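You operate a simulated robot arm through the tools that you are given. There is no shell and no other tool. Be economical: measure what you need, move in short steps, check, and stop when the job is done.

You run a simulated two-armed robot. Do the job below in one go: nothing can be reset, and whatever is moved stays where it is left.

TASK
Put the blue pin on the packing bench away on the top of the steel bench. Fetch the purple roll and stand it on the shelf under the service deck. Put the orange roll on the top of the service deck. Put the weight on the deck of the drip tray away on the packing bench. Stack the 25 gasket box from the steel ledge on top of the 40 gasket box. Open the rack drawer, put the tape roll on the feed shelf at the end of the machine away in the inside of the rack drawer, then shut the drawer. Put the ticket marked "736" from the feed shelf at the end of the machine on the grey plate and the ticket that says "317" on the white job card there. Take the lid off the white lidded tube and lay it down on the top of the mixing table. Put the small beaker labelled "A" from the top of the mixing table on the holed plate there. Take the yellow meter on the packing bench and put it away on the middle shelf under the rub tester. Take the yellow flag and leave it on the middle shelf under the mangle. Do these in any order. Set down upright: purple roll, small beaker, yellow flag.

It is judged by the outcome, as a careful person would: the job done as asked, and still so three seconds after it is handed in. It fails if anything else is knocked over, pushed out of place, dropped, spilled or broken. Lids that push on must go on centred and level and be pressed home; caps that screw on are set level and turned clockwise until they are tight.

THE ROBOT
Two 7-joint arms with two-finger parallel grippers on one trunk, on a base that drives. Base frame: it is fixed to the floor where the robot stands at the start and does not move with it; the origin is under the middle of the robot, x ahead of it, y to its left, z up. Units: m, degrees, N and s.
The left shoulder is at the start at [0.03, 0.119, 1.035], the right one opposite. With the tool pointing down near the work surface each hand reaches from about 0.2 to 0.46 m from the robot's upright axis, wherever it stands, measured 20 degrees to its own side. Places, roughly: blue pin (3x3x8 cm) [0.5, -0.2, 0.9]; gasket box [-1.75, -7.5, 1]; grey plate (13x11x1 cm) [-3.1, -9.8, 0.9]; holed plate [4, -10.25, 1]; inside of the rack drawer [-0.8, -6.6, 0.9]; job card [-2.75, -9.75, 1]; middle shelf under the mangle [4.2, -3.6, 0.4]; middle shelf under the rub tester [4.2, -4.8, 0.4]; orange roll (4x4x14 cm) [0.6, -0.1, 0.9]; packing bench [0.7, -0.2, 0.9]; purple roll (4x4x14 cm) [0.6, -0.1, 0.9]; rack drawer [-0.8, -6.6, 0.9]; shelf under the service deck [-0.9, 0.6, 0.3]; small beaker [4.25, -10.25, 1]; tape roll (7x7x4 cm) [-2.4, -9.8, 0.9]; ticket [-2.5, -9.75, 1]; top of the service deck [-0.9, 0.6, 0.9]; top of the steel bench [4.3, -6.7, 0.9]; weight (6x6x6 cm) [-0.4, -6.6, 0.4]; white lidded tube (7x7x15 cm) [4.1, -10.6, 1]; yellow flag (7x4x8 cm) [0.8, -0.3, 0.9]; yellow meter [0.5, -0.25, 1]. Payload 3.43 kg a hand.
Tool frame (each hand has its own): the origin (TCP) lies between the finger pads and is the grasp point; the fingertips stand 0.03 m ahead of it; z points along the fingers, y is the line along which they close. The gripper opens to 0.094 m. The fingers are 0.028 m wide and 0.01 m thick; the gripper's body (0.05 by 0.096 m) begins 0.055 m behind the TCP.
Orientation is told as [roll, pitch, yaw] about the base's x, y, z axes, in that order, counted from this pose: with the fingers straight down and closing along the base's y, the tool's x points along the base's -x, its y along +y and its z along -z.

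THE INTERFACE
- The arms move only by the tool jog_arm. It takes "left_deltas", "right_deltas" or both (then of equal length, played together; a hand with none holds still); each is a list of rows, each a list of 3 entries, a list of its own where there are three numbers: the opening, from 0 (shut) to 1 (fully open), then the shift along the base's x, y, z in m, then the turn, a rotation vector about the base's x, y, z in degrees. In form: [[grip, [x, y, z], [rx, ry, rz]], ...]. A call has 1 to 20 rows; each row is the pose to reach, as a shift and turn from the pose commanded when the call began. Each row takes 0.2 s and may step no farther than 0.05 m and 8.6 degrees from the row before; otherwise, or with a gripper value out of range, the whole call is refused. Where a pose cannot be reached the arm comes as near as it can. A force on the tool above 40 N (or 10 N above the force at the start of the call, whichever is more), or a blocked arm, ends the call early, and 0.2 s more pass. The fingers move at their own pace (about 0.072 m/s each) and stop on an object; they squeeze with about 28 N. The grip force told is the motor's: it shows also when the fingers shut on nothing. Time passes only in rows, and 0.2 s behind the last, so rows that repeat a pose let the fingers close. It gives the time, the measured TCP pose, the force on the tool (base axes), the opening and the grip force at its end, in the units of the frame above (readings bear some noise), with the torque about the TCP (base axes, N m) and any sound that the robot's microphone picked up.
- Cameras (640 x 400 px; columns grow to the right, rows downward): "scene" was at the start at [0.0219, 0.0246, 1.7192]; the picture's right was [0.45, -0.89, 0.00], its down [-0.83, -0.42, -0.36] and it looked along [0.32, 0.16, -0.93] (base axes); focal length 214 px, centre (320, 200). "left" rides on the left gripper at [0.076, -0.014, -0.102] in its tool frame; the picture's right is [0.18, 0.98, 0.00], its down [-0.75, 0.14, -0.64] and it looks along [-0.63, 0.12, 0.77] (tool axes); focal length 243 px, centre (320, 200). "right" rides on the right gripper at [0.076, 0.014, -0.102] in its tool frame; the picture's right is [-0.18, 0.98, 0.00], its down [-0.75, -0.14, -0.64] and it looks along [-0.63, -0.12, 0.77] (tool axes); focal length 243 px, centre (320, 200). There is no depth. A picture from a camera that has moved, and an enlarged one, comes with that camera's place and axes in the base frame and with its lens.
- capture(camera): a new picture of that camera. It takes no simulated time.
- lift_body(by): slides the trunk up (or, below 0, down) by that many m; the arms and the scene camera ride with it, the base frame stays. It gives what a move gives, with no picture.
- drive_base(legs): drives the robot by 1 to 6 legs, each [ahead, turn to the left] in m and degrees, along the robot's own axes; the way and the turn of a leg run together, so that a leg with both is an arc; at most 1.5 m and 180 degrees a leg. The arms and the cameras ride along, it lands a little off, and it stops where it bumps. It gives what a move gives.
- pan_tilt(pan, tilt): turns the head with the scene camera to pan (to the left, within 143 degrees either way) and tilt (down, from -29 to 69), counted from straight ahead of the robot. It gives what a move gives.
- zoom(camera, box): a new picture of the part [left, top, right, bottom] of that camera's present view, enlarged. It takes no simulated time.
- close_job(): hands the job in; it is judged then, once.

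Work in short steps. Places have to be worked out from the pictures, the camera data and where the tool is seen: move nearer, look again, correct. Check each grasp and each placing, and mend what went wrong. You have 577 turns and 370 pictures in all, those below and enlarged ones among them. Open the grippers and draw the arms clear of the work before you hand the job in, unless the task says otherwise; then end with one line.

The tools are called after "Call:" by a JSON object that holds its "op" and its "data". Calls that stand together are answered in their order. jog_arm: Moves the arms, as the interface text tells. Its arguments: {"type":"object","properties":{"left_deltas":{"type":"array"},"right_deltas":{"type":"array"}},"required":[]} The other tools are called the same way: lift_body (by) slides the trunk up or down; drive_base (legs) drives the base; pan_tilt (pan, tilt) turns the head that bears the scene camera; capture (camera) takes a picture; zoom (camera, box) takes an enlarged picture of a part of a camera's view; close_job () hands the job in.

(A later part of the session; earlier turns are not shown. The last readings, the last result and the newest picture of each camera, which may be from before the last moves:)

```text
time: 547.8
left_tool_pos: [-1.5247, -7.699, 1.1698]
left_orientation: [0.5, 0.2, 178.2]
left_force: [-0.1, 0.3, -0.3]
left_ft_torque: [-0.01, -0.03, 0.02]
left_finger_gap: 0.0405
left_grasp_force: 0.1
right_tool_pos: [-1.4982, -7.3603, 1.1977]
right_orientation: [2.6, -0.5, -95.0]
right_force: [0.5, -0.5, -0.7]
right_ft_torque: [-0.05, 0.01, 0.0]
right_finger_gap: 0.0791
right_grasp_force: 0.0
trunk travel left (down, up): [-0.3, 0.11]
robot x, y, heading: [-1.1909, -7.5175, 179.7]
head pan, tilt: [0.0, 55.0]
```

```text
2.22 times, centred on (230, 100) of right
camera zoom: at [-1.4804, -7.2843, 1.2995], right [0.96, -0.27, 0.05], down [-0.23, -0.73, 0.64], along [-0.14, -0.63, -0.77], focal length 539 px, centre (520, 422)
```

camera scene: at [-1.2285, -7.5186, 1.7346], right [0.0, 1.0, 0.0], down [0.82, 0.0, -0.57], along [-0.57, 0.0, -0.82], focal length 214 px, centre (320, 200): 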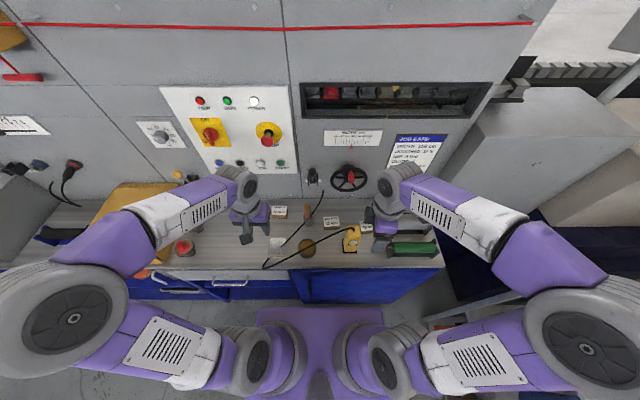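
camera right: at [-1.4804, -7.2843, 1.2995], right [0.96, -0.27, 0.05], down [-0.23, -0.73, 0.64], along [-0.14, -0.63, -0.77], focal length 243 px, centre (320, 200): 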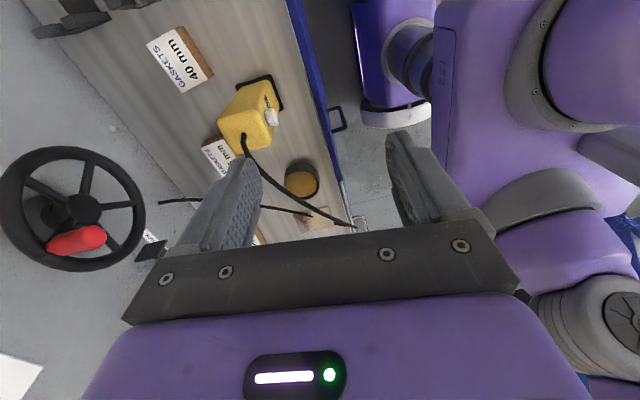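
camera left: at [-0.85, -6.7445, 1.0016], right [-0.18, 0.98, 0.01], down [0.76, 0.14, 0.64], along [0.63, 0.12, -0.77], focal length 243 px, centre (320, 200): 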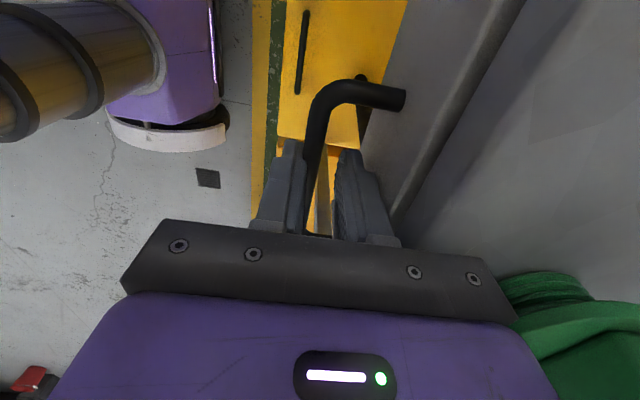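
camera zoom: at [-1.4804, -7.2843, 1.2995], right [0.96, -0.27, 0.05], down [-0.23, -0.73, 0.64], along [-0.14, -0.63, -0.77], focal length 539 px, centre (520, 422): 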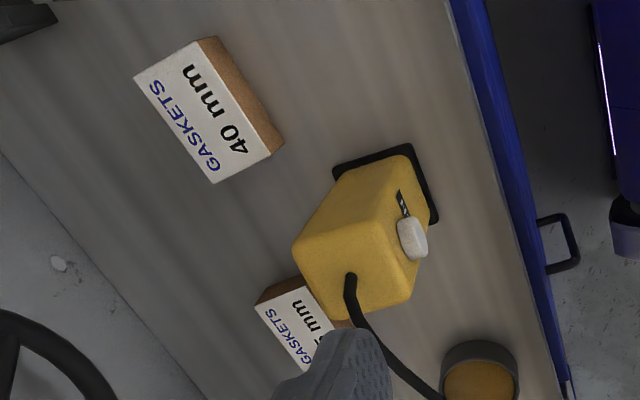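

The right forearm would sweep over the pendant, so the left hand is better. I retreat the right hand and yaw the left hand +90° (camera to the pendant side, clear of cable and brush).

Call:
{"op": "jog_arm", "data": {"right_deltas": [[0.84, [0.03, 0.01, 0.0], [0, 0, 0]], [0.84, [0.06, 0.03, 0.0], [0, 0, 0]], [0.84, [0.09, 0.05, 0.0], [0, 0, -8]], [0.84, [0.12, 0.08, 0.0], [0, 0, -16]], [0.84, [0.14, 0.11, 0.0], [0, 0, -24]], [0.84, [0.15, 0.13, 0.0], [0, 0, -32]], [0.84, [0.15, 0.13, 0.0], [0, 0, -40]], [0.84, [0.15, 0.13, 0.0], [0, 0, -48]], [0.84, [0.15, 0.13, 0.0], [0, 0, -56]], [0.84, [0.15, 0.13, 0.0], [0, 0, -64]], [0.84, [0.15, 0.13, 0.0], [0, 0, -72]], [0.84, [0.15, 0.13, 0.0], [0, 0, -80]]], "left_deltas": [[0.8, [0, 0.0, 0.01], [0, 0, 7.6]], [0.8, [0, 0.01, 0.02], [0, 0, 15.2]], [0.8, [0, 0.02, 0.03], [0, 0, 22.8]], [0.8, [0, 0.03, 0.03], [0, 0, 30.4]], [0.8, [0, 0.04, 0.03], [0, 0, 38]], [0.8, [0, 0.05, 0.03], [0, 0, 45.6]], [0.8, [0, 0.06, 0.03], [0, 0, 53.2]], [0.8, [0, 0.07, 0.03], [0, 0, 60.8]], [0.8, [0, 0.08, 0.03], [0, 0, 68.4]], [0.8, [0, 0.09, 0.03], [0, 0, 76]], [0.8, [0, 0.1, 0.03], [0, 0, 83.6]], [0.8, [0, 0.11, 0.03], [0, 0, 91]]]}}

Call:
{"op": "capture", "data": {"camera": "left"}}

Call:
{"op": "capture", "data": {"camera": "scene"}}

```text
time: 550.4
left_tool_pos: [-1.5244, -7.5893, 1.1993]
left_orientation: [0.7, 0.0, -90.7]
left_force: [0.1, -0.6, 0.3]
left_ft_torque: [-0.01, -0.02, 0.02]
left_finger_gap: 0.0752
left_grasp_force: 0.1
right_tool_pos: [-1.3466, -7.2293, 1.1976]
right_orientation: [2.6, -0.3, -175.2]
right_force: [-0.2, 0.2, 0.0]
right_ft_torque: [-0.01, -0.01, -0.02]
right_finger_gap: 0.0789
right_grasp_force: 0.1
trunk travel left (down, up): [-0.3, 0.11]
robot x, y, heading: [-1.1882, -7.5166, 179.7]
head pan, tilt: [0.0, 55.0]
```

```text
170 pictures are left
camera left: at [-1.5389, -7.5131, 1.3012], right [0.98, 0.17, 0.01], down [0.13, -0.76, 0.64], along [0.12, -0.63, -0.77], focal length 243 px, centre (320, 200)
```

left: 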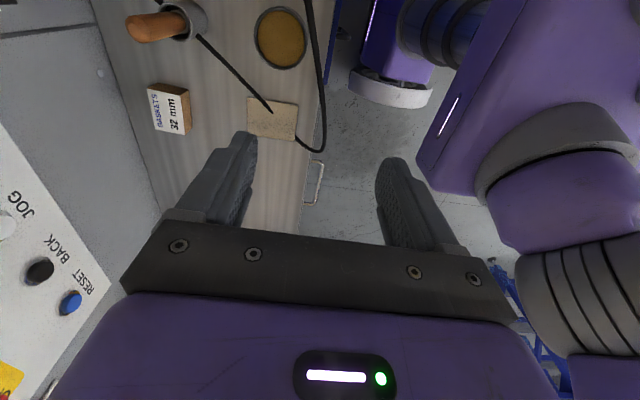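

```text
169 pictures are left
camera scene: at [-1.2276, -7.5186, 1.7346], right [0.0, 1.0, 0.0], down [0.82, 0.0, -0.57], along [-0.57, 0.0, -0.82], focal length 214 px, centre (320, 200)
```

scene: 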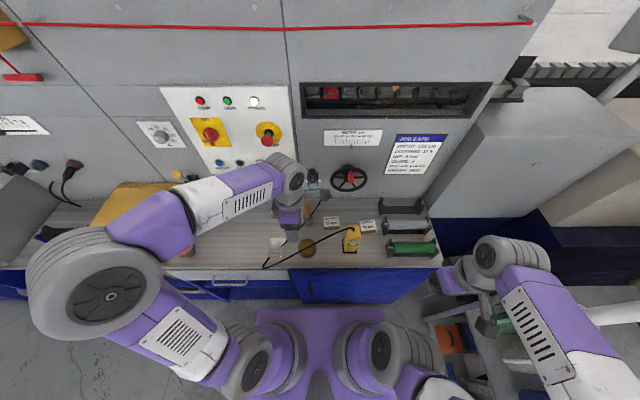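

Rotation worked. I move above the 25 box and look.

Call:
{"op": "jog_arm", "data": {"left_deltas": [[0.8, [-0.03, 0.02, 0], [0, 0, 0]], [0.8, [-0.065, 0.045, 0], [0, 0, 0]], [0.8, [-0.1, 0.07, 0], [0, 0, 0]], [0.8, [-0.135, 0.095, 0], [0, 0, 0]], [0.8, [-0.165, 0.115, 0], [0, 0, 0]], [0.8, [-0.182, 0.123, 0], [0, 0, 0]], [0.8, [-0.182, 0.123, -0.04], [0, 0, 0]], [0.8, [-0.182, 0.123, -0.08], [0, 0, 0]]]}}

Call:
{"op": "capture", "data": {"camera": "left"}}

Call:
{"op": "zoom", "data": {"camera": "scene", "box": [260, 170, 440, 270]}}

```text
time: 552.2
left_tool_pos: [-1.707, -7.4684, 1.1201]
left_orientation: [0.7, 0.0, -90.8]
left_force: [-0.1, -0.3, 0.0]
left_ft_torque: [-0.02, 0.0, 0.03]
left_finger_gap: 0.0753
left_grasp_force: 0.0
right_tool_pos: [-1.3476, -7.2293, 1.1973]
right_orientation: [2.7, -0.4, -174.9]
right_force: [-0.1, -0.7, 0.6]
right_ft_torque: [0.0, -0.02, 0.0]
right_finger_gap: 0.0789
right_grasp_force: 0.1
trunk travel left (down, up): [-0.3, 0.11]
robot x, y, heading: [-1.1876, -7.5211, 179.8]
head pan, tilt: [0.0, 55.0]
```

```text
168 pictures are left
camera left: at [-1.7218, -7.3904, 1.2222], right [0.99, 0.17, 0.01], down [0.12, -0.76, 0.64], along [0.12, -0.63, -0.77], focal length 243 px, centre (320, 200)
```

left: 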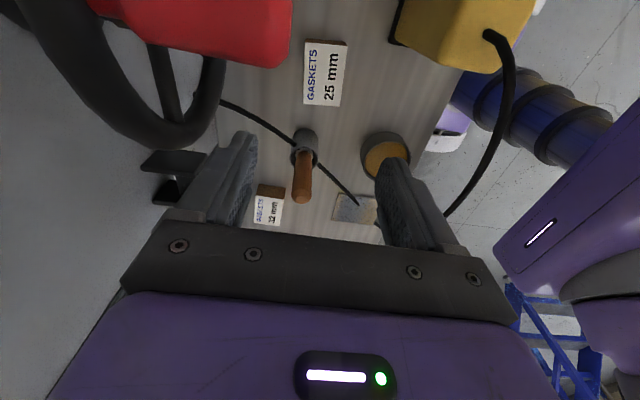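

```text
3.56 times, centred on (350, 220) of scene
camera zoom: at [-1.2281, -7.5184, 1.7346], right [0.0, 1.0, 0.0], down [0.82, 0.0, -0.57], along [-0.57, 0.0, -0.82], focal length 763 px, centre (213, 129)
```

zoom: 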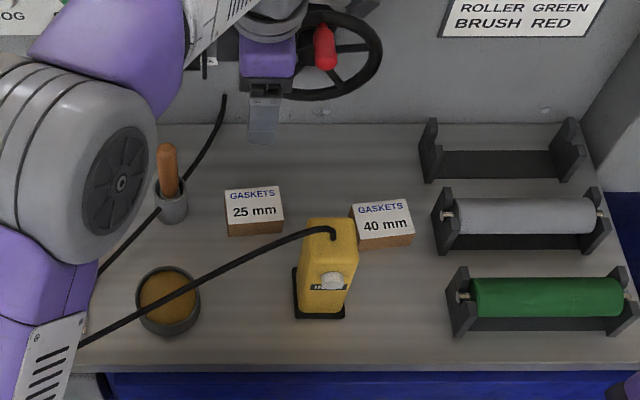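

Box at ≈[−1.70, −7.463]. Descend in two stages.

Call:
{"op": "jog_arm", "data": {"left_deltas": [[0.8, [0.006, 0.004, -0.04], [0, 0, 0]], [0.8, [0.006, 0.004, -0.08], [0, 0, 0]], [0.8, [0.006, 0.004, -0.12], [0, 0, 0]], [0.8, [0.006, 0.004, -0.15], [0, 0, 0]]]}}

Call:
{"op": "capture", "data": {"camera": "left"}}

Call:
{"op": "zoom", "data": {"camera": "scene", "box": [260, 170, 440, 270]}}

```text
time: 553.2
left_tool_pos: [-1.6997, -7.4607, 0.9692]
left_orientation: [0.7, 0.0, -90.9]
left_force: [-0.2, 0.4, 0.6]
left_ft_torque: [0.0, 0.01, -0.03]
left_finger_gap: 0.075
left_grasp_force: 0.1
right_tool_pos: [-1.3465, -7.2293, 1.1965]
right_orientation: [2.6, -0.4, -175.0]
right_force: [-0.5, 0.9, 0.4]
right_ft_torque: [0.01, -0.04, 0.01]
right_finger_gap: 0.0793
right_grasp_force: 0.1
trunk travel left (down, up): [-0.3, 0.11]
robot x, y, heading: [-1.1893, -7.5186, 179.6]
head pan, tilt: [0.0, 55.0]
```

```text
166 pictures are left
camera left: at [-1.7143, -7.3845, 1.0714], right [0.99, 0.17, 0.01], down [0.12, -0.76, 0.64], along [0.12, -0.63, -0.77], focal length 243 px, centre (320, 200)
```

left: 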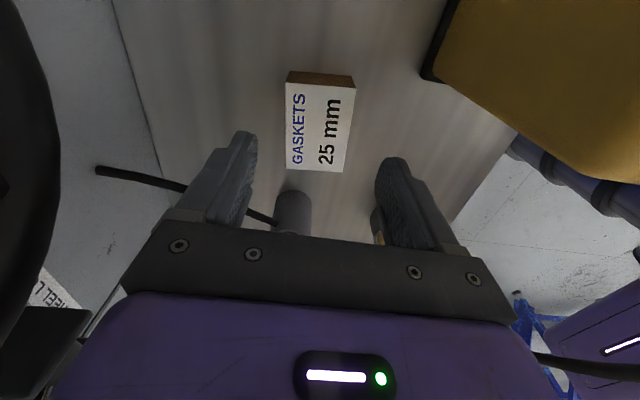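

```text
3.56 times, centred on (350, 220) of scene
camera zoom: at [-1.2278, -7.5187, 1.7346], right [0.0, 1.0, 0.0], down [0.82, 0.0, -0.57], along [-0.57, 0.0, -0.82], focal length 763 px, centre (213, 129)
```

zoom: 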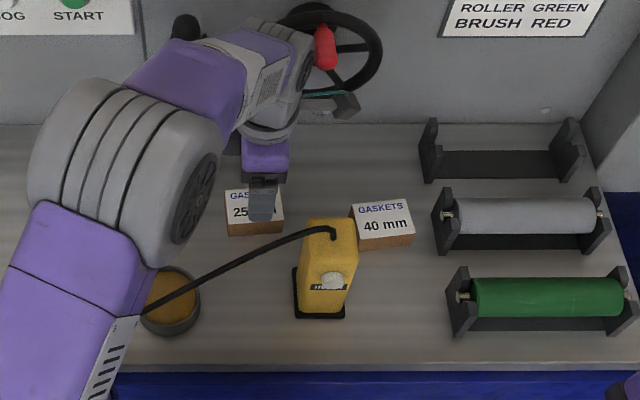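

Aligned. Descend to TCP 0.885 and look for contact.

Call:
{"op": "jog_arm", "data": {"left_deltas": [[0.8, [0.002, -0.003, -0.035], [0, 0, 0]], [0.8, [0.002, -0.003, -0.065], [0, 0, 0]], [0.8, [0.002, -0.003, -0.084], [0, 0, 0]]]}}

Call:
{"op": "capture", "data": {"camera": "left"}}

```text
time: 554.0
left_tool_pos: [-1.6994, -7.4653, 0.8901]
left_orientation: [0.1, 0.2, -90.7]
left_force: [2.4, -2.3, 20.4]
left_ft_torque: [-0.34, 0.79, 0.13]
left_finger_gap: 0.0739
left_grasp_force: 0.2
right_tool_pos: [-1.3445, -7.2303, 1.1993]
right_orientation: [2.5, -0.6, -174.9]
right_force: [1.6, 0.3, 0.2]
right_ft_torque: [-0.02, -0.01, 0.0]
right_finger_gap: 0.079
right_grasp_force: 0.0
trunk travel left (down, up): [-0.3, 0.11]
robot x, y, heading: [-1.1904, -7.516, 179.7]
head pan, tilt: [0.0, 55.0]
```

```text
164 pictures are left
camera left: at [-1.7125, -7.389, 0.9924], right [0.99, 0.17, 0.0], down [0.13, -0.76, 0.64], along [0.11, -0.63, -0.77], focal length 243 px, centre (320, 200)
```

left: 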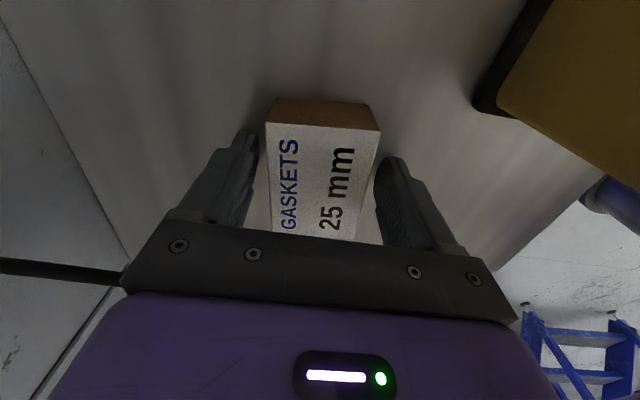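

Fingertips touched the ledge (z≈0.86). Raise 4 mm and close on the box.

Call:
{"op": "jog_arm", "data": {"left_deltas": [[0.8, [0, 0, 0.008], [0, 0, 0]], [0.5, [0, 0, 0.008], [0, 0, 0]], [0.2, [0, 0, 0.008], [0, 0, 0]], [0.2, [0, 0, 0.008], [0, 0, 0]]]}}

Call:
{"op": "capture", "data": {"camera": "left"}}

```text
time: 555.0
left_tool_pos: [-1.6999, -7.4663, 0.8939]
left_orientation: [0.6, 0.1, -90.8]
left_force: [0.6, 0.7, -0.6]
left_ft_torque: [-0.03, -0.02, 0.02]
left_finger_gap: 0.0549
left_grasp_force: 28.0
right_tool_pos: [-1.3471, -7.2311, 1.1982]
right_orientation: [2.4, -0.4, -175.0]
right_force: [0.3, 0.5, 0.2]
right_ft_torque: [-0.01, -0.02, 0.0]
right_finger_gap: 0.0789
right_grasp_force: 0.1
trunk travel left (down, up): [-0.3, 0.11]
robot x, y, heading: [-1.1885, -7.515, 180.0]
head pan, tilt: [0.0, 55.0]
```

```text
163 pictures are left
camera left: at [-1.7132, -7.3887, 0.9962], right [0.99, 0.17, 0.01], down [0.12, -0.76, 0.64], along [0.12, -0.63, -0.77], focal length 243 px, centre (320, 200)
```

left: 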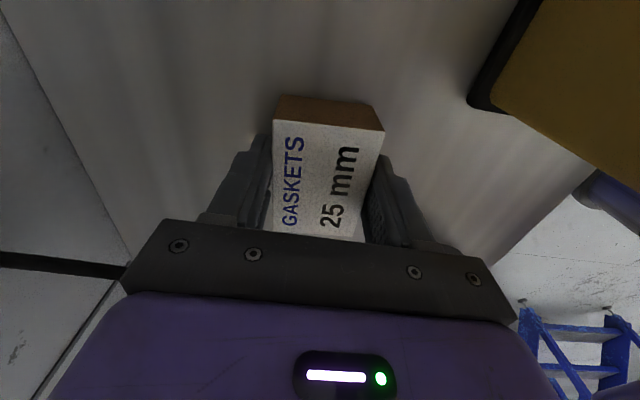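

Box gripped. 40-box top centre ≈[−1.677, −7.304, 0.895]. Lift, carry over with clearance to the pendant, and look.

Call:
{"op": "jog_arm", "data": {"left_deltas": [[0.2, [0, 0, 0.04], [0, 0, 0]], [0.2, [0, 0, 0.08], [0, 0, 0]], [0.2, [0, 0, 0.12], [0, 0, 0]], [0.2, [0, 0.03, 0.13], [0, 0, 0]], [0.2, [0.005, 0.07, 0.13], [0, 0, 0]], [0.2, [0.012, 0.11, 0.13], [0, 0, 0]], [0.2, [0.023, 0.15, 0.13], [0, 0, 0]], [0.2, [0.023, 0.162, 0.12], [0, 0, 0]]]}}

Call:
{"op": "capture", "data": {"camera": "left"}}

Call:
{"op": "zoom", "data": {"camera": "scene", "box": [260, 170, 440, 270]}}

Call:
{"op": "capture", "data": {"camera": "right"}}

```text
time: 556.1
left_tool_pos: [-1.7014, -7.4336, 1.0194]
left_orientation: [1.3, -1.6, -88.8]
left_force: [0.7, -5.8, -2.5]
left_ft_torque: [0.34, 0.04, 0.03]
left_finger_gap: 0.0543
left_grasp_force: 28.0
right_tool_pos: [-1.3479, -7.2304, 1.1967]
right_orientation: [2.6, -0.5, -174.7]
right_force: [0.4, 1.4, 1.2]
right_ft_torque: [-0.07, 0.02, -0.03]
right_finger_gap: 0.0792
right_grasp_force: 0.0
trunk travel left (down, up): [-0.3, 0.11]
robot x, y, heading: [-1.1837, -7.52, 180.2]
head pan, tilt: [0.0, 55.0]
stopped in row 5 (left hand): the force on the tool passed its limit at 73 N (the readings are from after the stop); the commanded pose is now the measured one
```

```text
162 pictures are left
camera left: at [-1.7194, -7.3553, 1.1188], right [0.98, 0.2, 0.02], down [0.14, -0.73, 0.67], along [0.15, -0.65, -0.74], focal length 243 px, centre (320, 200)
```

left: 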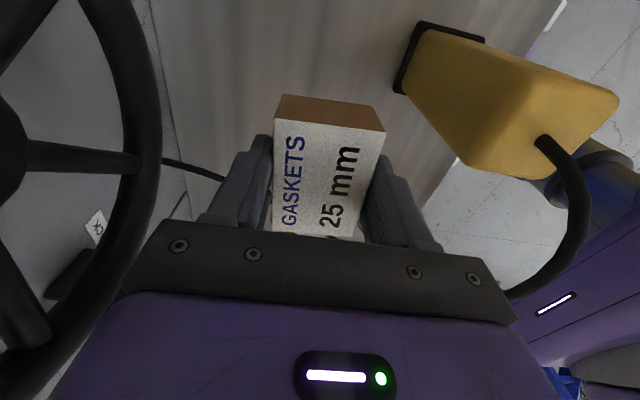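

```text
3.56 times, centred on (350, 220) of scene
camera zoom: at [-1.2282, -7.5181, 1.7346], right [0.0, 1.0, 0.0], down [0.82, 0.0, -0.57], along [-0.57, 0.0, -0.82], focal length 763 px, centre (213, 129)
```

zoom: 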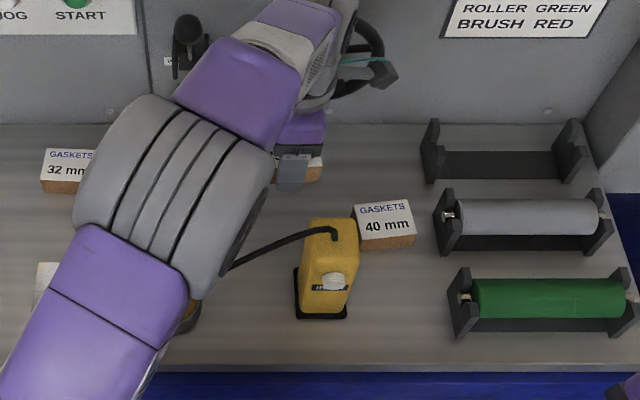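

```text
160 pictures are left
camera right: at [-1.2698, -7.2326, 1.2991], right [-0.09, -0.99, 0.05], down [-0.76, 0.1, 0.64], along [-0.64, 0.02, -0.77], focal length 243 px, centre (320, 200)
```

right: 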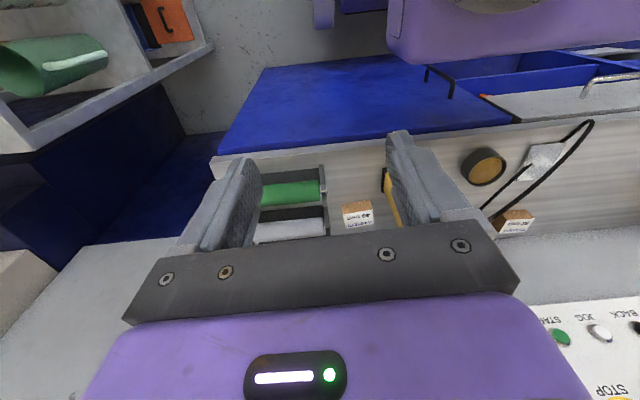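

The hand touched the handwheel on the panel. I back off, move toward myself and higher, then pass between wheel and pendant.

Call:
{"op": "jog_arm", "data": {"left_deltas": [[0.2, [0.01, -0.02, 0], [-0.5, 1, -1]], [0.2, [0.04, -0.02, 0.02], [-1, 1.6, -2]], [0.2, [0.055, -0.02, 0.05], [-1, 1.6, -2]], [0.2, [0.055, -0.01, 0.075], [-1, 1.6, -2]]]}}

Call:
{"op": "capture", "data": {"camera": "left"}}

Call:
{"op": "zoom", "data": {"camera": "scene", "box": [260, 130, 440, 230]}}

```text
time: 557.1
left_tool_pos: [-1.6453, -7.4411, 1.0953]
left_orientation: [-0.4, -2.3, -91.0]
left_force: [0.3, -0.2, -0.8]
left_ft_torque: [-0.03, 0.0, 0.06]
left_finger_gap: 0.0544
left_grasp_force: 28.3
right_tool_pos: [-1.3475, -7.2301, 1.1969]
right_orientation: [2.6, -0.5, -174.8]
right_force: [0.3, 0.0, -0.3]
right_ft_torque: [-0.02, 0.0, -0.03]
right_finger_gap: 0.0791
right_grasp_force: 0.0
trunk travel left (down, up): [-0.3, 0.11]
robot x, y, heading: [-1.1864, -7.5205, 180.1]
head pan, tilt: [0.0, 55.0]
```

```text
159 pictures are left
camera left: at [-1.657, -7.3597, 1.194], right [0.99, 0.17, -0.01], down [0.13, -0.73, 0.67], along [0.1, -0.66, -0.74], focal length 243 px, centre (320, 200)
```

left: 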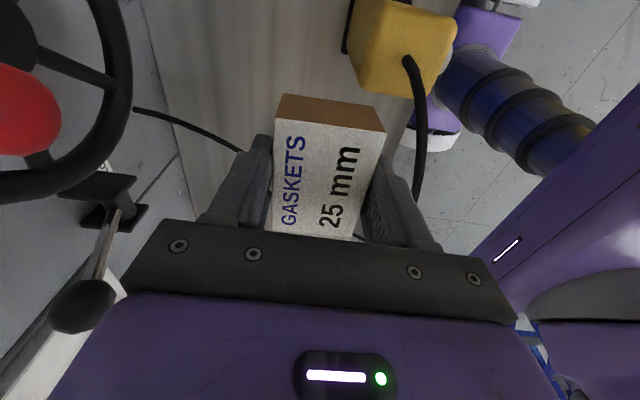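

```text
3.56 times, centred on (350, 180) of scene
camera zoom: at [-1.2274, -7.5181, 1.7346], right [0.0, 1.0, 0.0], down [0.82, 0.0, -0.57], along [-0.57, 0.0, -0.82], focal length 763 px, centre (213, 271)
```

zoom: 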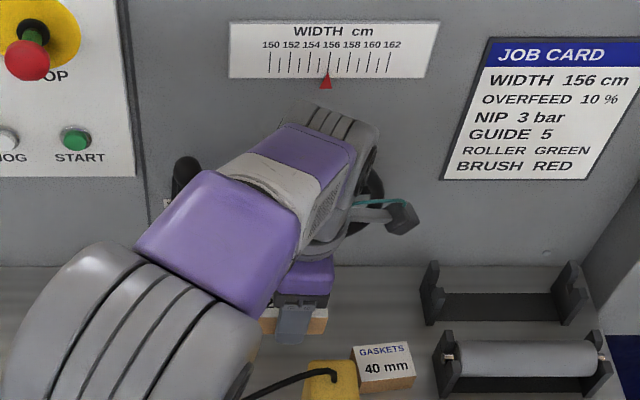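

Clear. I level the hand and move across to y≈−7.304 at this height.

Call:
{"op": "jog_arm", "data": {"left_deltas": [[0.2, [0, 0.03, 0], [1, -0.5, 0]], [0.2, [0, 0.065, 0], [2.3, -1, 0]], [0.2, [0, 0.1, 0], [2.3, -1, 0]], [0.2, [0, 0.137, 0], [2.3, -1, 0]]]}}

Call:
{"op": "capture", "data": {"camera": "left"}}

Call:
{"op": "capture", "data": {"camera": "right"}}

```text
time: 558.1
left_tool_pos: [-1.6475, -7.3037, 1.0968]
left_orientation: [0.7, 0.0, -91.1]
left_force: [-0.7, 0.4, -0.9]
left_ft_torque: [0.01, -0.01, -0.02]
left_finger_gap: 0.0541
left_grasp_force: 28.2
right_tool_pos: [-1.3472, -7.2289, 1.1969]
right_orientation: [2.6, -0.4, -174.8]
right_force: [-0.2, -0.1, 0.3]
right_ft_torque: [-0.01, -0.01, 0.01]
right_finger_gap: 0.0791
right_grasp_force: 0.0
trunk travel left (down, up): [-0.3, 0.11]
robot x, y, heading: [-1.1878, -7.5184, 180.1]
head pan, tilt: [0.0, 55.0]
```

```text
157 pictures are left
camera left: at [-1.66, -7.2271, 1.1991], right [0.99, 0.17, 0.01], down [0.12, -0.75, 0.64], along [0.12, -0.63, -0.76], focal length 243 px, centre (320, 200)
```

left: 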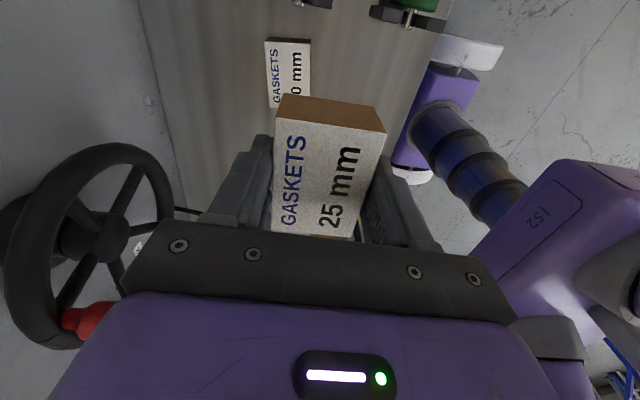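

```text
156 pictures are left
camera right: at [-1.2694, -7.2322, 1.2992], right [-0.09, -0.99, 0.05], down [-0.76, 0.1, 0.64], along [-0.64, 0.03, -0.77], focal length 243 px, centre (320, 200)
```

right: 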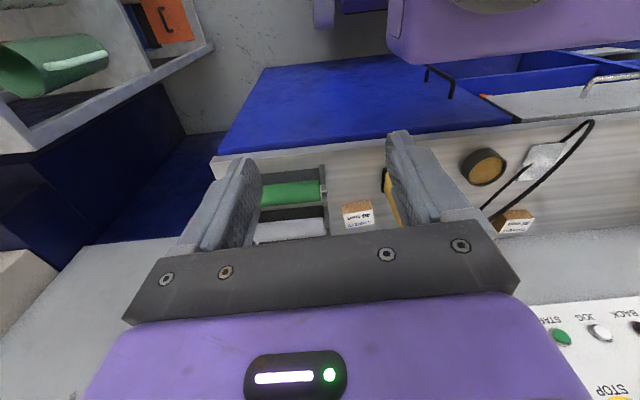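

The 40 box is at ≈[−1.680, −7.303]. I align and descend to just above it.

Call:
{"op": "jog_arm", "data": {"left_deltas": [[0.2, [-0.015, 0, 0], [0, 0, 0]], [0.2, [-0.033, -0.001, -0.02], [0, 0, 0]], [0.2, [-0.033, -0.001, -0.06], [0, 0, 0]], [0.2, [-0.033, -0.001, -0.1], [0, 0, 0]], [0.2, [-0.033, -0.001, -0.13], [0, 0, 0]], [0.2, [-0.033, -0.001, -0.15], [0, 0, 0]]]}}

Call:
{"op": "capture", "data": {"camera": "left"}}

Call:
{"op": "zoom", "data": {"camera": "right", "box": [310, 160, 450, 250]}}

Call:
{"op": "zoom", "data": {"camera": "scene", "box": [300, 180, 420, 250]}}

```text
time: 559.5
left_tool_pos: [-1.6774, -7.3035, 0.9452]
left_orientation: [0.6, 0.1, -91.1]
left_force: [-1.3, -0.4, -0.9]
left_ft_torque: [-0.03, 0.02, 0.01]
left_finger_gap: 0.0536
left_grasp_force: 27.7
right_tool_pos: [-1.3474, -7.2306, 1.1964]
right_orientation: [2.7, -0.4, -174.9]
right_force: [0.4, 0.5, 0.1]
right_ft_torque: [0.02, 0.07, 0.03]
right_finger_gap: 0.0792
right_grasp_force: 0.0
trunk travel left (down, up): [-0.3, 0.11]
robot x, y, heading: [-1.1891, -7.5194, 180.2]
head pan, tilt: [0.0, 55.0]
```

```text
155 pictures are left
camera left: at [-1.6911, -7.2275, 1.0478], right [0.99, 0.17, 0.01], down [0.12, -0.76, 0.64], along [0.11, -0.63, -0.77], focal length 243 px, centre (320, 200)
```

left: 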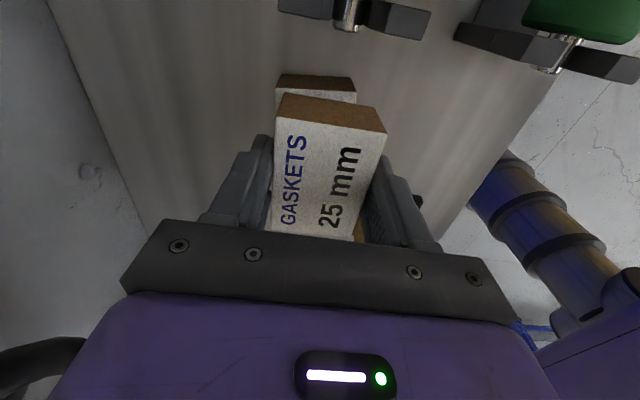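

```text
4.44 times, centred on (380, 205) of right
camera zoom: at [-1.2693, -7.2331, 1.2994], right [-0.09, -0.99, 0.05], down [-0.76, 0.1, 0.64], along [-0.64, 0.03, -0.77], focal length 1078 px, centre (53, 178)
```

zoom: 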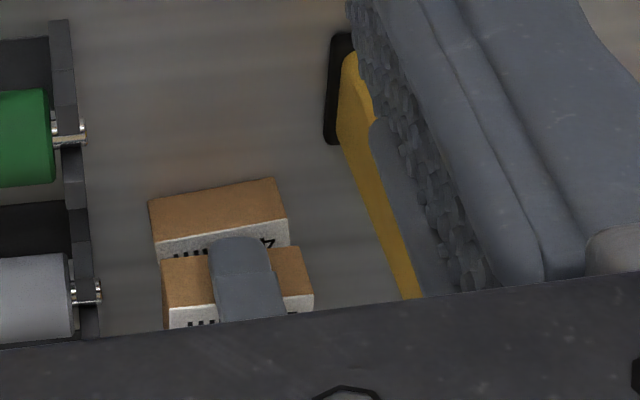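

```text
5.33 times, centred on (360, 215) of scene
camera zoom: at [-1.2277, -7.5189, 1.7346], right [0.0, 1.0, 0.0], down [0.82, 0.0, -0.57], along [-0.57, 0.0, -0.82], focal length 1144 px, centre (107, 120)
```

zoom: 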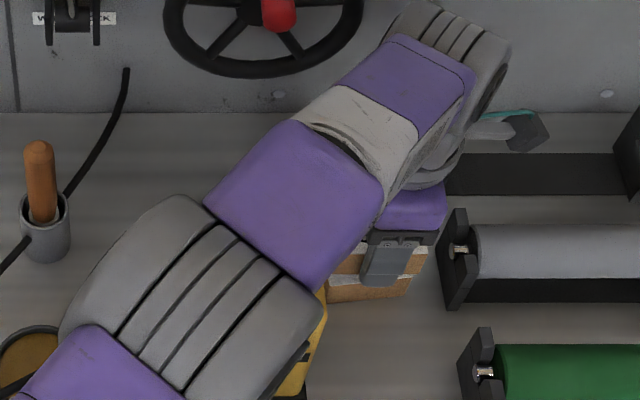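

The 25 box is within ~8 mm of centred over the 40 box. I correct x by −6 mm and lower to contact.

Call:
{"op": "jog_arm", "data": {"left_deltas": [[0.2, [-0.006, -0.002, -0.006], [0, 0, 0]], [0.2, [-0.006, -0.002, -0.011], [0, 0, 0]]]}}

Call:
{"op": "jog_arm", "data": {"left_deltas": [[0.2, [0, 0, -0.004], [0, 0, 0]]]}}

```text
time: 560.1
left_tool_pos: [-1.683, -7.3065, 0.9357]
left_orientation: [0.7, 0.0, -91.2]
left_force: [-0.3, -0.8, -0.4]
left_ft_torque: [0.0, 0.02, 0.0]
left_finger_gap: 0.0537
left_grasp_force: 28.0
right_tool_pos: [-1.3464, -7.2298, 1.198]
right_orientation: [2.6, -0.4, -174.8]
right_force: [1.0, 0.1, 0.0]
right_ft_torque: [-0.01, -0.01, -0.01]
right_finger_gap: 0.0791
right_grasp_force: 0.0
trunk travel left (down, up): [-0.3, 0.11]
robot x, y, heading: [-1.1864, -7.5173, 179.7]
head pan, tilt: [0.0, 55.0]
```

```text
time: 560.5
left_tool_pos: [-1.6843, -7.3073, 0.9318]
left_orientation: [0.7, 0.0, -91.1]
left_force: [0.4, 0.5, -0.9]
left_ft_torque: [0.01, 0.0, 0.01]
left_finger_gap: 0.0537
left_grasp_force: 27.9
right_tool_pos: [-1.3479, -7.2306, 1.1975]
right_orientation: [2.6, -0.5, -174.9]
right_force: [-0.2, 0.0, 0.2]
right_ft_torque: [0.0, 0.02, 0.01]
right_finger_gap: 0.0788
right_grasp_force: 0.0
trunk travel left (down, up): [-0.3, 0.11]
robot x, y, heading: [-1.1858, -7.5202, 180.0]
head pan, tilt: [0.0, 55.0]
```

Call:
{"op": "jog_arm", "data": {"left_deltas": [[0.2, [0, 0, -0.003], [0, 0, 0]]]}}

Call:
{"op": "jog_arm", "data": {"left_deltas": [[0.2, [0, 0, -0.002], [0, 0, 0]]]}}

```text
time: 560.9
left_tool_pos: [-1.6839, -7.3077, 0.9289]
left_orientation: [0.6, 0.1, -91.1]
left_force: [0.8, -0.2, 0.0]
left_ft_torque: [-0.05, 0.01, 0.01]
left_finger_gap: 0.0539
left_grasp_force: 27.7
right_tool_pos: [-1.3467, -7.231, 1.1974]
right_orientation: [2.6, -0.4, -174.8]
right_force: [0.0, -0.5, 0.0]
right_ft_torque: [0.01, 0.01, -0.03]
right_finger_gap: 0.0789
right_grasp_force: 0.0
trunk travel left (down, up): [-0.3, 0.11]
robot x, y, heading: [-1.1906, -7.5192, 179.9]
head pan, tilt: [0.0, 55.0]
```

```text
time: 561.3
left_tool_pos: [-1.6838, -7.3075, 0.9277]
left_orientation: [0.5, 0.0, -91.1]
left_force: [0.2, -0.5, 4.4]
left_ft_torque: [-0.07, -0.03, 0.02]
left_finger_gap: 0.0538
left_grasp_force: 27.7
right_tool_pos: [-1.3465, -7.2304, 1.1978]
right_orientation: [2.5, -0.6, -174.7]
right_force: [0.0, 0.3, 0.3]
right_ft_torque: [-0.01, 0.02, 0.0]
right_finger_gap: 0.0789
right_grasp_force: 0.1
trunk travel left (down, up): [-0.3, 0.11]
robot x, y, heading: [-1.1887, -7.5197, 179.8]
head pan, tilt: [0.0, 55.0]
```

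Contact. Open, rise straight, then withdraw above the pendant.

Call:
{"op": "jog_arm", "data": {"left_deltas": [[0.4, [0, 0, 0], [0, 0, 0]], [0.7, [0, 0, 0], [0, 0, 0]], [0.75, [0, 0, 0.001], [0, 0, 0]], [0.75, [0, 0, 0.03], [0, 0, 0]], [0.75, [0, 0, 0.07], [0, 0, 0]], [0.75, [0.005, 0, 0.11], [0, 0, 0]], [0.75, [0.025, 0, 0.15], [0, 0, 0]], [0.75, [0.045, 0.0, 0.19], [0, 0, 0]], [0.75, [0.08, 0.0, 0.21], [0, 0, 0]], [0.75, [0.12, 0, 0.23], [0, 0, 0]], [0.75, [0.16, 0, 0.24], [0, 0, 0]], [0.75, [0.2, -0.02, 0.24], [0, 0, 0]], [0.75, [0.22, -0.06, 0.24], [0, 0, 0]], [0.75, [0.22, -0.1, 0.24], [0, 0, 0]]]}}

Call:
{"op": "zoom", "data": {"camera": "scene", "box": [240, 150, 440, 260]}}

```text
time: 564.3
left_tool_pos: [-1.4641, -7.4087, 1.1633]
left_orientation: [0.6, -0.1, -91.1]
left_force: [0.1, -0.1, -0.5]
left_ft_torque: [0.02, 0.04, -0.02]
left_finger_gap: 0.0707
left_grasp_force: 0.1
right_tool_pos: [-1.346, -7.2312, 1.1972]
right_orientation: [2.5, -0.5, -174.8]
right_force: [0.2, -0.3, 1.2]
right_ft_torque: [0.01, -0.02, -0.02]
right_finger_gap: 0.0792
right_grasp_force: 0.0
trunk travel left (down, up): [-0.3, 0.11]
robot x, y, heading: [-1.1896, -7.516, 180.1]
head pan, tilt: [0.0, 55.0]
```

```text
3.20 times, centred on (340, 205) of scene
camera zoom: at [-1.2273, -7.5207, 1.7346], right [0.0, 1.0, 0.0], down [0.82, 0.0, -0.57], along [-0.57, 0.0, -0.82], focal length 686 px, centre (256, 184)
```

zoom: 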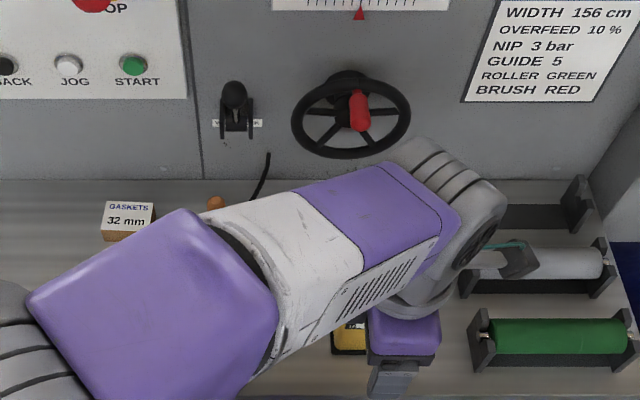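

The handwheel is unchanged. I back off, reset the left hand's yaw and check the stack.

Call:
{"op": "drive_base", "data": {"legs": [[-0.3, 0]]}}

Call:
{"op": "jog_arm", "data": {"left_deltas": [[0.75, [0, -0.02, 0], [0, 0, -8]], [0.75, [0, -0.04, 0], [0, 0, -16]], [0.75, [0, -0.06, 0], [0, 0, -24]], [0.75, [0, -0.08, 0], [0, 0, -32]], [0.75, [0, -0.1, 0], [0, 0, -40]], [0.75, [0, -0.12, 0], [0, 0, -48]], [0.75, [0, -0.14, 0], [0, 0, -56]], [0.75, [0, -0.16, 0], [0, 0, -64]], [0.75, [0, -0.18, 0], [0, 0, -72]], [0.75, [0, -0.2, 0], [0, 0, -80]], [0.75, [0, -0.22, 0], [0, 0, -88]]]}}

Call:
{"op": "zoom", "data": {"camera": "scene", "box": [260, 120, 420, 220]}}

```text
time: 566.4
left_tool_pos: [-1.1599, -7.4072, 1.1648]
left_orientation: [0.6, 0.0, -91.4]
left_force: [0.7, -0.4, 0.6]
left_ft_torque: [0.0, 0.02, -0.01]
left_finger_gap: 0.0707
left_grasp_force: 0.1
right_tool_pos: [-1.0409, -7.2315, 1.1967]
right_orientation: [2.6, -0.4, -175.1]
right_force: [-0.3, 0.2, 0.1]
right_ft_torque: [-0.03, 0.0, -0.01]
right_finger_gap: 0.079
right_grasp_force: 0.1
trunk travel left (down, up): [-0.3, 0.11]
robot x, y, heading: [-0.8805, -7.5202, 179.7]
head pan, tilt: [0.0, 55.0]
```

```text
time: 568.8
left_tool_pos: [-1.1594, -7.6279, 1.1637]
left_orientation: [0.6, 0.0, -179.6]
left_force: [-0.2, 0.1, -0.2]
left_ft_torque: [-0.04, -0.06, -0.01]
left_finger_gap: 0.0706
left_grasp_force: 0.0
right_tool_pos: [-1.042, -7.232, 1.1982]
right_orientation: [2.6, -0.5, -175.2]
right_force: [0.3, -0.7, 0.1]
right_ft_torque: [0.02, -0.01, 0.01]
right_finger_gap: 0.0791
right_grasp_force: 0.0
trunk travel left (down, up): [-0.3, 0.11]
robot x, y, heading: [-0.8879, -7.5221, 179.5]
head pan, tilt: [0.0, 55.0]
```

```text
4.00 times, centred on (340, 170) of scene
camera zoom: at [-0.9239, -7.521, 1.7346], right [0.01, 1.0, 0.0], down [0.82, -0.01, -0.57], along [-0.57, 0.0, -0.82], focal length 858 px, centre (240, 320)
```

zoom: 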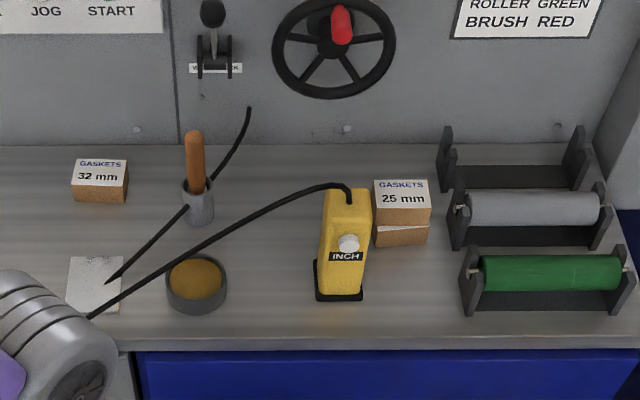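

The 25 box sits squarely on the 40 box. Next, the weight on the drip tray. I drive to about (−0.29, −7.17) facing it.

Call:
{"op": "drive_base", "data": {"legs": [[0, -149.5], [0.69, 0], [0, 60]]}}

Call:
{"op": "capture", "data": {"camera": "scene"}}

Call:
{"op": "capture", "data": {"camera": "right"}}

```text
time: 581.4
left_tool_pos: [-0.3819, -6.9258, 1.1632]
left_orientation: [0.5, 0.0, 88.5]
left_force: [0.4, 0.7, -0.8]
left_ft_torque: [0.0, 0.04, -0.01]
left_finger_gap: 0.0706
left_grasp_force: 0.1
right_tool_pos: [0.0097, -7.0587, 1.1983]
right_orientation: [2.6, -0.4, 92.6]
right_force: [0.6, -0.6, 0.4]
right_ft_torque: [-0.01, 0.01, -0.01]
right_finger_gap: 0.0791
right_grasp_force: 0.0
trunk travel left (down, up): [-0.3, 0.11]
robot x, y, heading: [-0.2882, -7.2059, 87.6]
head pan, tilt: [0.0, 55.0]
```

```text
150 pictures are left
camera scene: at [-0.2814, -7.1641, 1.7346], right [1.0, -0.05, 0.0], down [-0.04, -0.82, -0.57], along [0.03, 0.57, -0.82], focal length 214 px, centre (320, 200)
```

scene: 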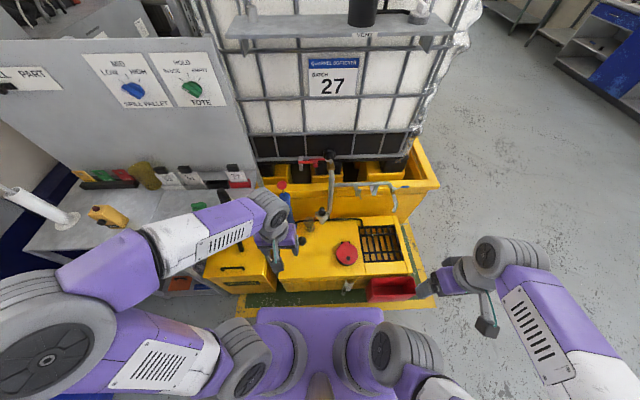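

```text
149 pictures are left
camera right: at [0.0037, -7.136, 1.2994], right [-0.99, 0.14, 0.05], down [0.14, 0.76, 0.64], along [0.05, 0.64, -0.77], focal length 243 px, centre (320, 200)
```

right: 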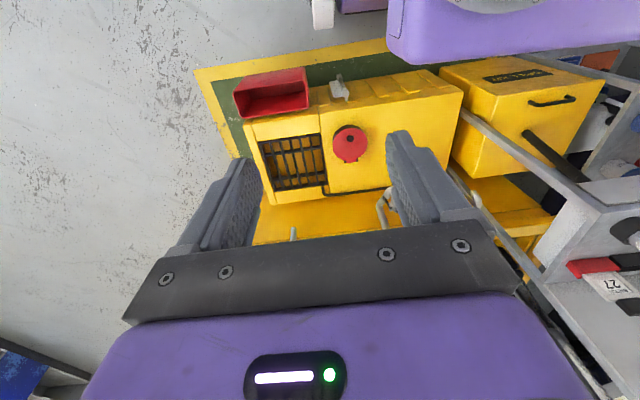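

Call:
{"op": "zoom", "data": {"camera": "scene", "box": [260, 170, 420, 290]}}

Call:
{"op": "capture", "data": {"camera": "left"}}

```text
3.33 times, centred on (340, 230) of scene
camera zoom: at [-0.2814, -7.1641, 1.7346], right [1.0, -0.05, 0.0], down [-0.04, -0.82, -0.57], along [0.03, 0.57, -0.82], focal length 715 px, centre (253, 100)
```

zoom: 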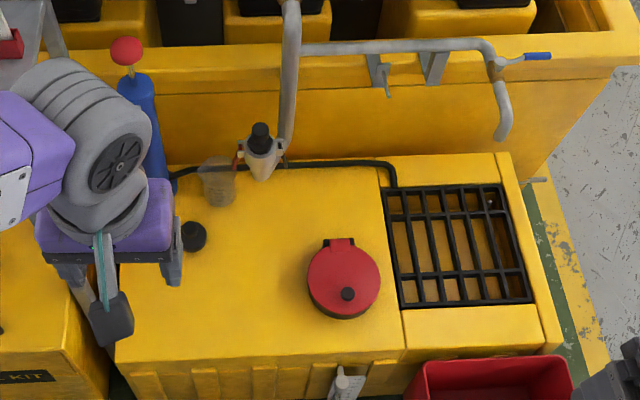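

```text
147 pictures are left
camera left: at [-0.369, -7.0018, 1.2652], right [-0.99, -0.16, 0.01], down [-0.11, 0.76, 0.64], along [-0.11, 0.63, -0.77], focal length 243 px, centre (320, 200)
```

left: 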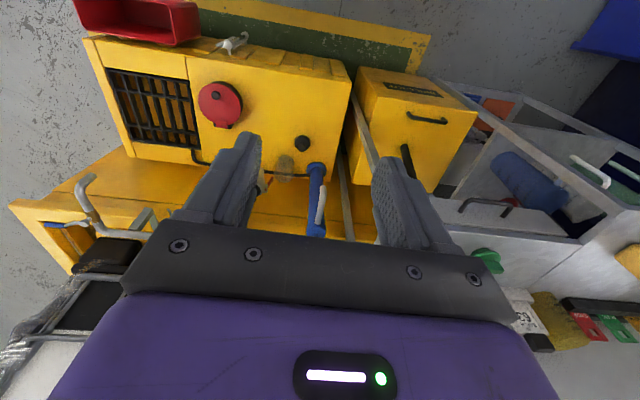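

Weight centre ≈[−0.378, −6.582, 0.437] on the deck (z≈0.41). I move the left hand away, drive 5 cm nearer, lower the trunk and stage the right arm.

Call:
{"op": "jog_arm", "data": {"left_deltas": [[0.7, [-0.03, -0.02, 0.03], [0, 0, 0]], [0.7, [-0.07, -0.03, 0.05], [0, 0, 0]], [0.7, [-0.11, -0.04, 0.08], [0, 0, 0]], [0.7, [-0.15, -0.05, 0.1], [0, 0, 0]], [0.7, [-0.19, -0.06, 0.12], [0, 0, 0]]], "right_deltas": [[1, [0, 0.03, 0.01], [0, 0, 0]], [1, [-0.005, 0.06, 0.02], [0, 0, 0]], [1, [-0.01, 0.09, 0.03], [0, 0, 0]], [1, [-0.015, 0.12, 0.04], [0, 0, 0]], [1, [-0.02, 0.15, 0.05], [0, 0, 0]]]}}

Call:
{"op": "drive_base", "data": {"legs": [[0.05, 2]]}}

Call:
{"op": "lift_body", "data": {"by": -0.3}}

Call:
{"op": "capture", "data": {"camera": "scene"}}

```text
refused: row 3 steps farther than a row can; nothing moved
```

```text
time: 582.3
left_tool_pos: [-0.3914, -6.8777, 1.1631]
left_orientation: [0.6, 0.0, 90.4]
left_force: [0.3, 0.3, -0.4]
left_ft_torque: [-0.02, -0.05, -0.02]
left_finger_gap: 0.0706
left_grasp_force: 0.2
right_tool_pos: [0.0059, -6.9976, 1.1971]
right_orientation: [2.6, -0.4, 94.7]
right_force: [-0.3, 0.0, -0.4]
right_ft_torque: [-0.03, 0.02, -0.02]
right_finger_gap: 0.0792
right_grasp_force: 0.1
trunk travel left (down, up): [-0.3, 0.11]
robot x, y, heading: [-0.2849, -7.1592, 89.4]
head pan, tilt: [0.0, 55.0]
```

```text
time: 585.3
left_tool_pos: [-0.3898, -6.8798, 0.8637]
left_orientation: [0.7, 0.0, 90.5]
left_force: [-0.6, -0.1, 1.0]
left_ft_torque: [0.0, 0.0, 0.0]
left_finger_gap: 0.0705
left_grasp_force: 0.1
right_tool_pos: [0.0057, -6.999, 0.8976]
right_orientation: [2.7, -0.3, 94.8]
right_force: [-0.8, 0.0, 0.7]
right_ft_torque: [-0.01, 0.02, -0.01]
right_finger_gap: 0.079
right_grasp_force: 0.1
trunk travel left (down, up): [0.0, 0.41]
robot x, y, heading: [-0.2815, -7.1557, 89.7]
head pan, tilt: [0.0, 55.0]
```

```text
146 pictures are left
camera scene: at [-0.2813, -7.1144, 1.4347], right [1.0, -0.01, 0.0], down [-0.01, -0.82, -0.57], along [0.01, 0.57, -0.82], focal length 214 px, centre (320, 200)
```

scene: 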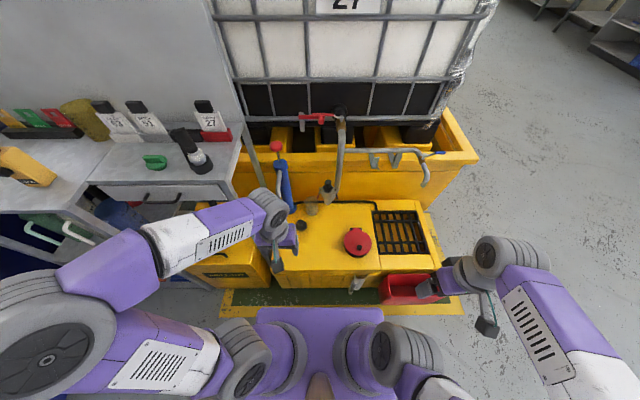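

Now stage both arms (shorter steps).

Call:
{"op": "jog_arm", "data": {"left_deltas": [[0.7, [-0.02, -0.015, 0.035], [0, 0, 0]], [0.7, [-0.04, -0.03, 0.07], [0, 0, 0]], [0.7, [-0.06, -0.045, 0.105], [0, 0, 0]], [0.7, [-0.08, -0.06, 0.14], [0, 0, 0]], [0.7, [-0.1, -0.07, 0.175], [0, 0, 0]], [0.7, [-0.12, -0.08, 0.2], [0, 0, 0]]], "right_deltas": [[1, [0, 0.025, 0.01], [0, 0, 0]], [1, [-0.005, 0.05, 0.02], [0, 0, 0]], [1, [-0.008, 0.075, 0.03], [0, 0, 0]], [1, [-0.01, 0.1, 0.04], [0, 0, 0]], [1, [-0.01, 0.125, 0.05], [0, 0, 0]], [1, [-0.01, 0.14, 0.055], [0, 0, 0]]]}}

Call:
{"op": "jog_arm", "data": {"right_deltas": [[1, [-0.02, 0.0, 0], [4, 0, 0]], [1, [-0.05, 0.0, 0], [8, 0, 0]], [1, [-0.08, 0.01, 0], [12, 0, 0]], [1, [-0.11, 0.02, 0], [16, 0, 0]], [1, [-0.14, 0.03, 0], [20, 0, 0]], [1, [-0.17, 0.04, -0.01], [24, 0, 0]], [1, [-0.2, 0.045, -0.02], [28, 0, 0]], [1, [-0.23, 0.05, -0.03], [32, 0, 0]], [1, [-0.26, 0.055, -0.04], [36, 0, 0]], [1, [-0.29, 0.06, -0.05], [40, 0, 0]], [1, [-0.32, 0.065, -0.07], [44, 0, 0]], [1, [-0.34, 0.07, -0.09], [45, 0, 0]]]}}

Call:
{"op": "capture", "data": {"camera": "scene"}}

Call:
{"op": "capture", "data": {"camera": "right"}}

```text
time: 586.7
left_tool_pos: [-0.5127, -6.9609, 1.0642]
left_orientation: [0.6, 0.0, 90.4]
left_force: [-0.1, 0.7, 0.4]
left_ft_torque: [-0.03, -0.01, -0.03]
left_finger_gap: 0.066
left_grasp_force: 0.0
right_tool_pos: [-0.0071, -6.8593, 0.9514]
right_orientation: [2.5, -0.4, 94.6]
right_force: [0.2, -0.1, 0.2]
right_ft_torque: [-0.04, 0.01, -0.01]
right_finger_gap: 0.094
right_grasp_force: 0.1
trunk travel left (down, up): [0.0, 0.41]
robot x, y, heading: [-0.2823, -7.1533, 89.4]
head pan, tilt: [0.0, 55.0]
```

```text
time: 589.3
left_tool_pos: [-0.5123, -6.9606, 1.0632]
left_orientation: [0.6, 0.0, 90.3]
left_force: [0.7, 0.0, -0.3]
left_ft_torque: [-0.03, -0.01, 0.0]
left_finger_gap: 0.0655
left_grasp_force: 0.1
right_tool_pos: [-0.3454, -6.7891, 0.8601]
right_orientation: [-2.1, -45.3, 96.7]
right_force: [0.0, -0.3, -0.1]
right_ft_torque: [-0.02, 0.05, -0.04]
right_finger_gap: 0.094
right_grasp_force: 0.1
trunk travel left (down, up): [0.0, 0.41]
robot x, y, heading: [-0.2814, -7.1559, 89.3]
head pan, tilt: [0.0, 55.0]
```

```text
145 pictures are left
camera scene: at [-0.2817, -7.1142, 1.4346], right [1.0, -0.01, 0.0], down [-0.01, -0.82, -0.57], along [0.01, 0.57, -0.82], focal length 214 px, centre (320, 200)
```

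scene: 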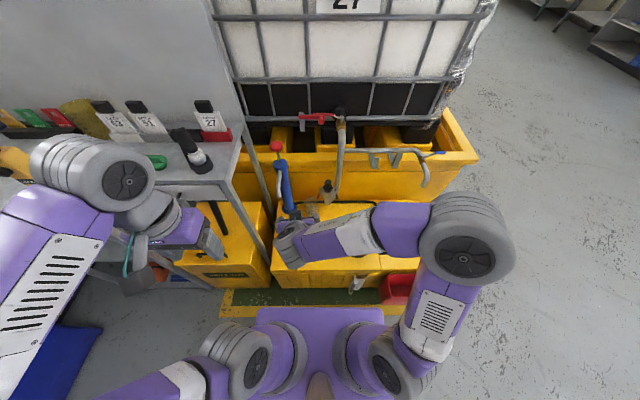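

```text
144 pictures are left
camera right: at [-0.3484, -6.916, 0.8788], right [-0.99, 0.04, 0.11], down [0.11, 0.08, 0.99], along [0.03, 1.0, -0.09], focal length 243 px, centre (320, 200)
```

right: 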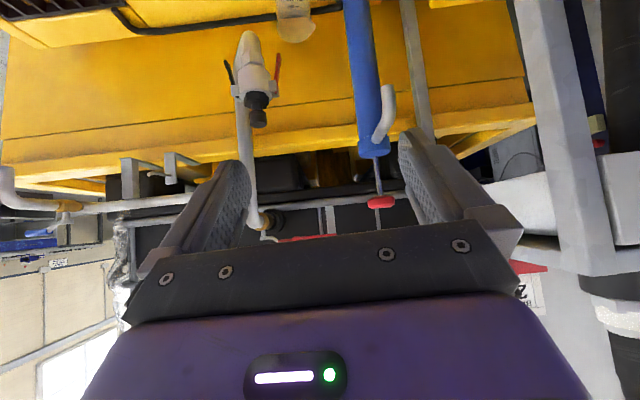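

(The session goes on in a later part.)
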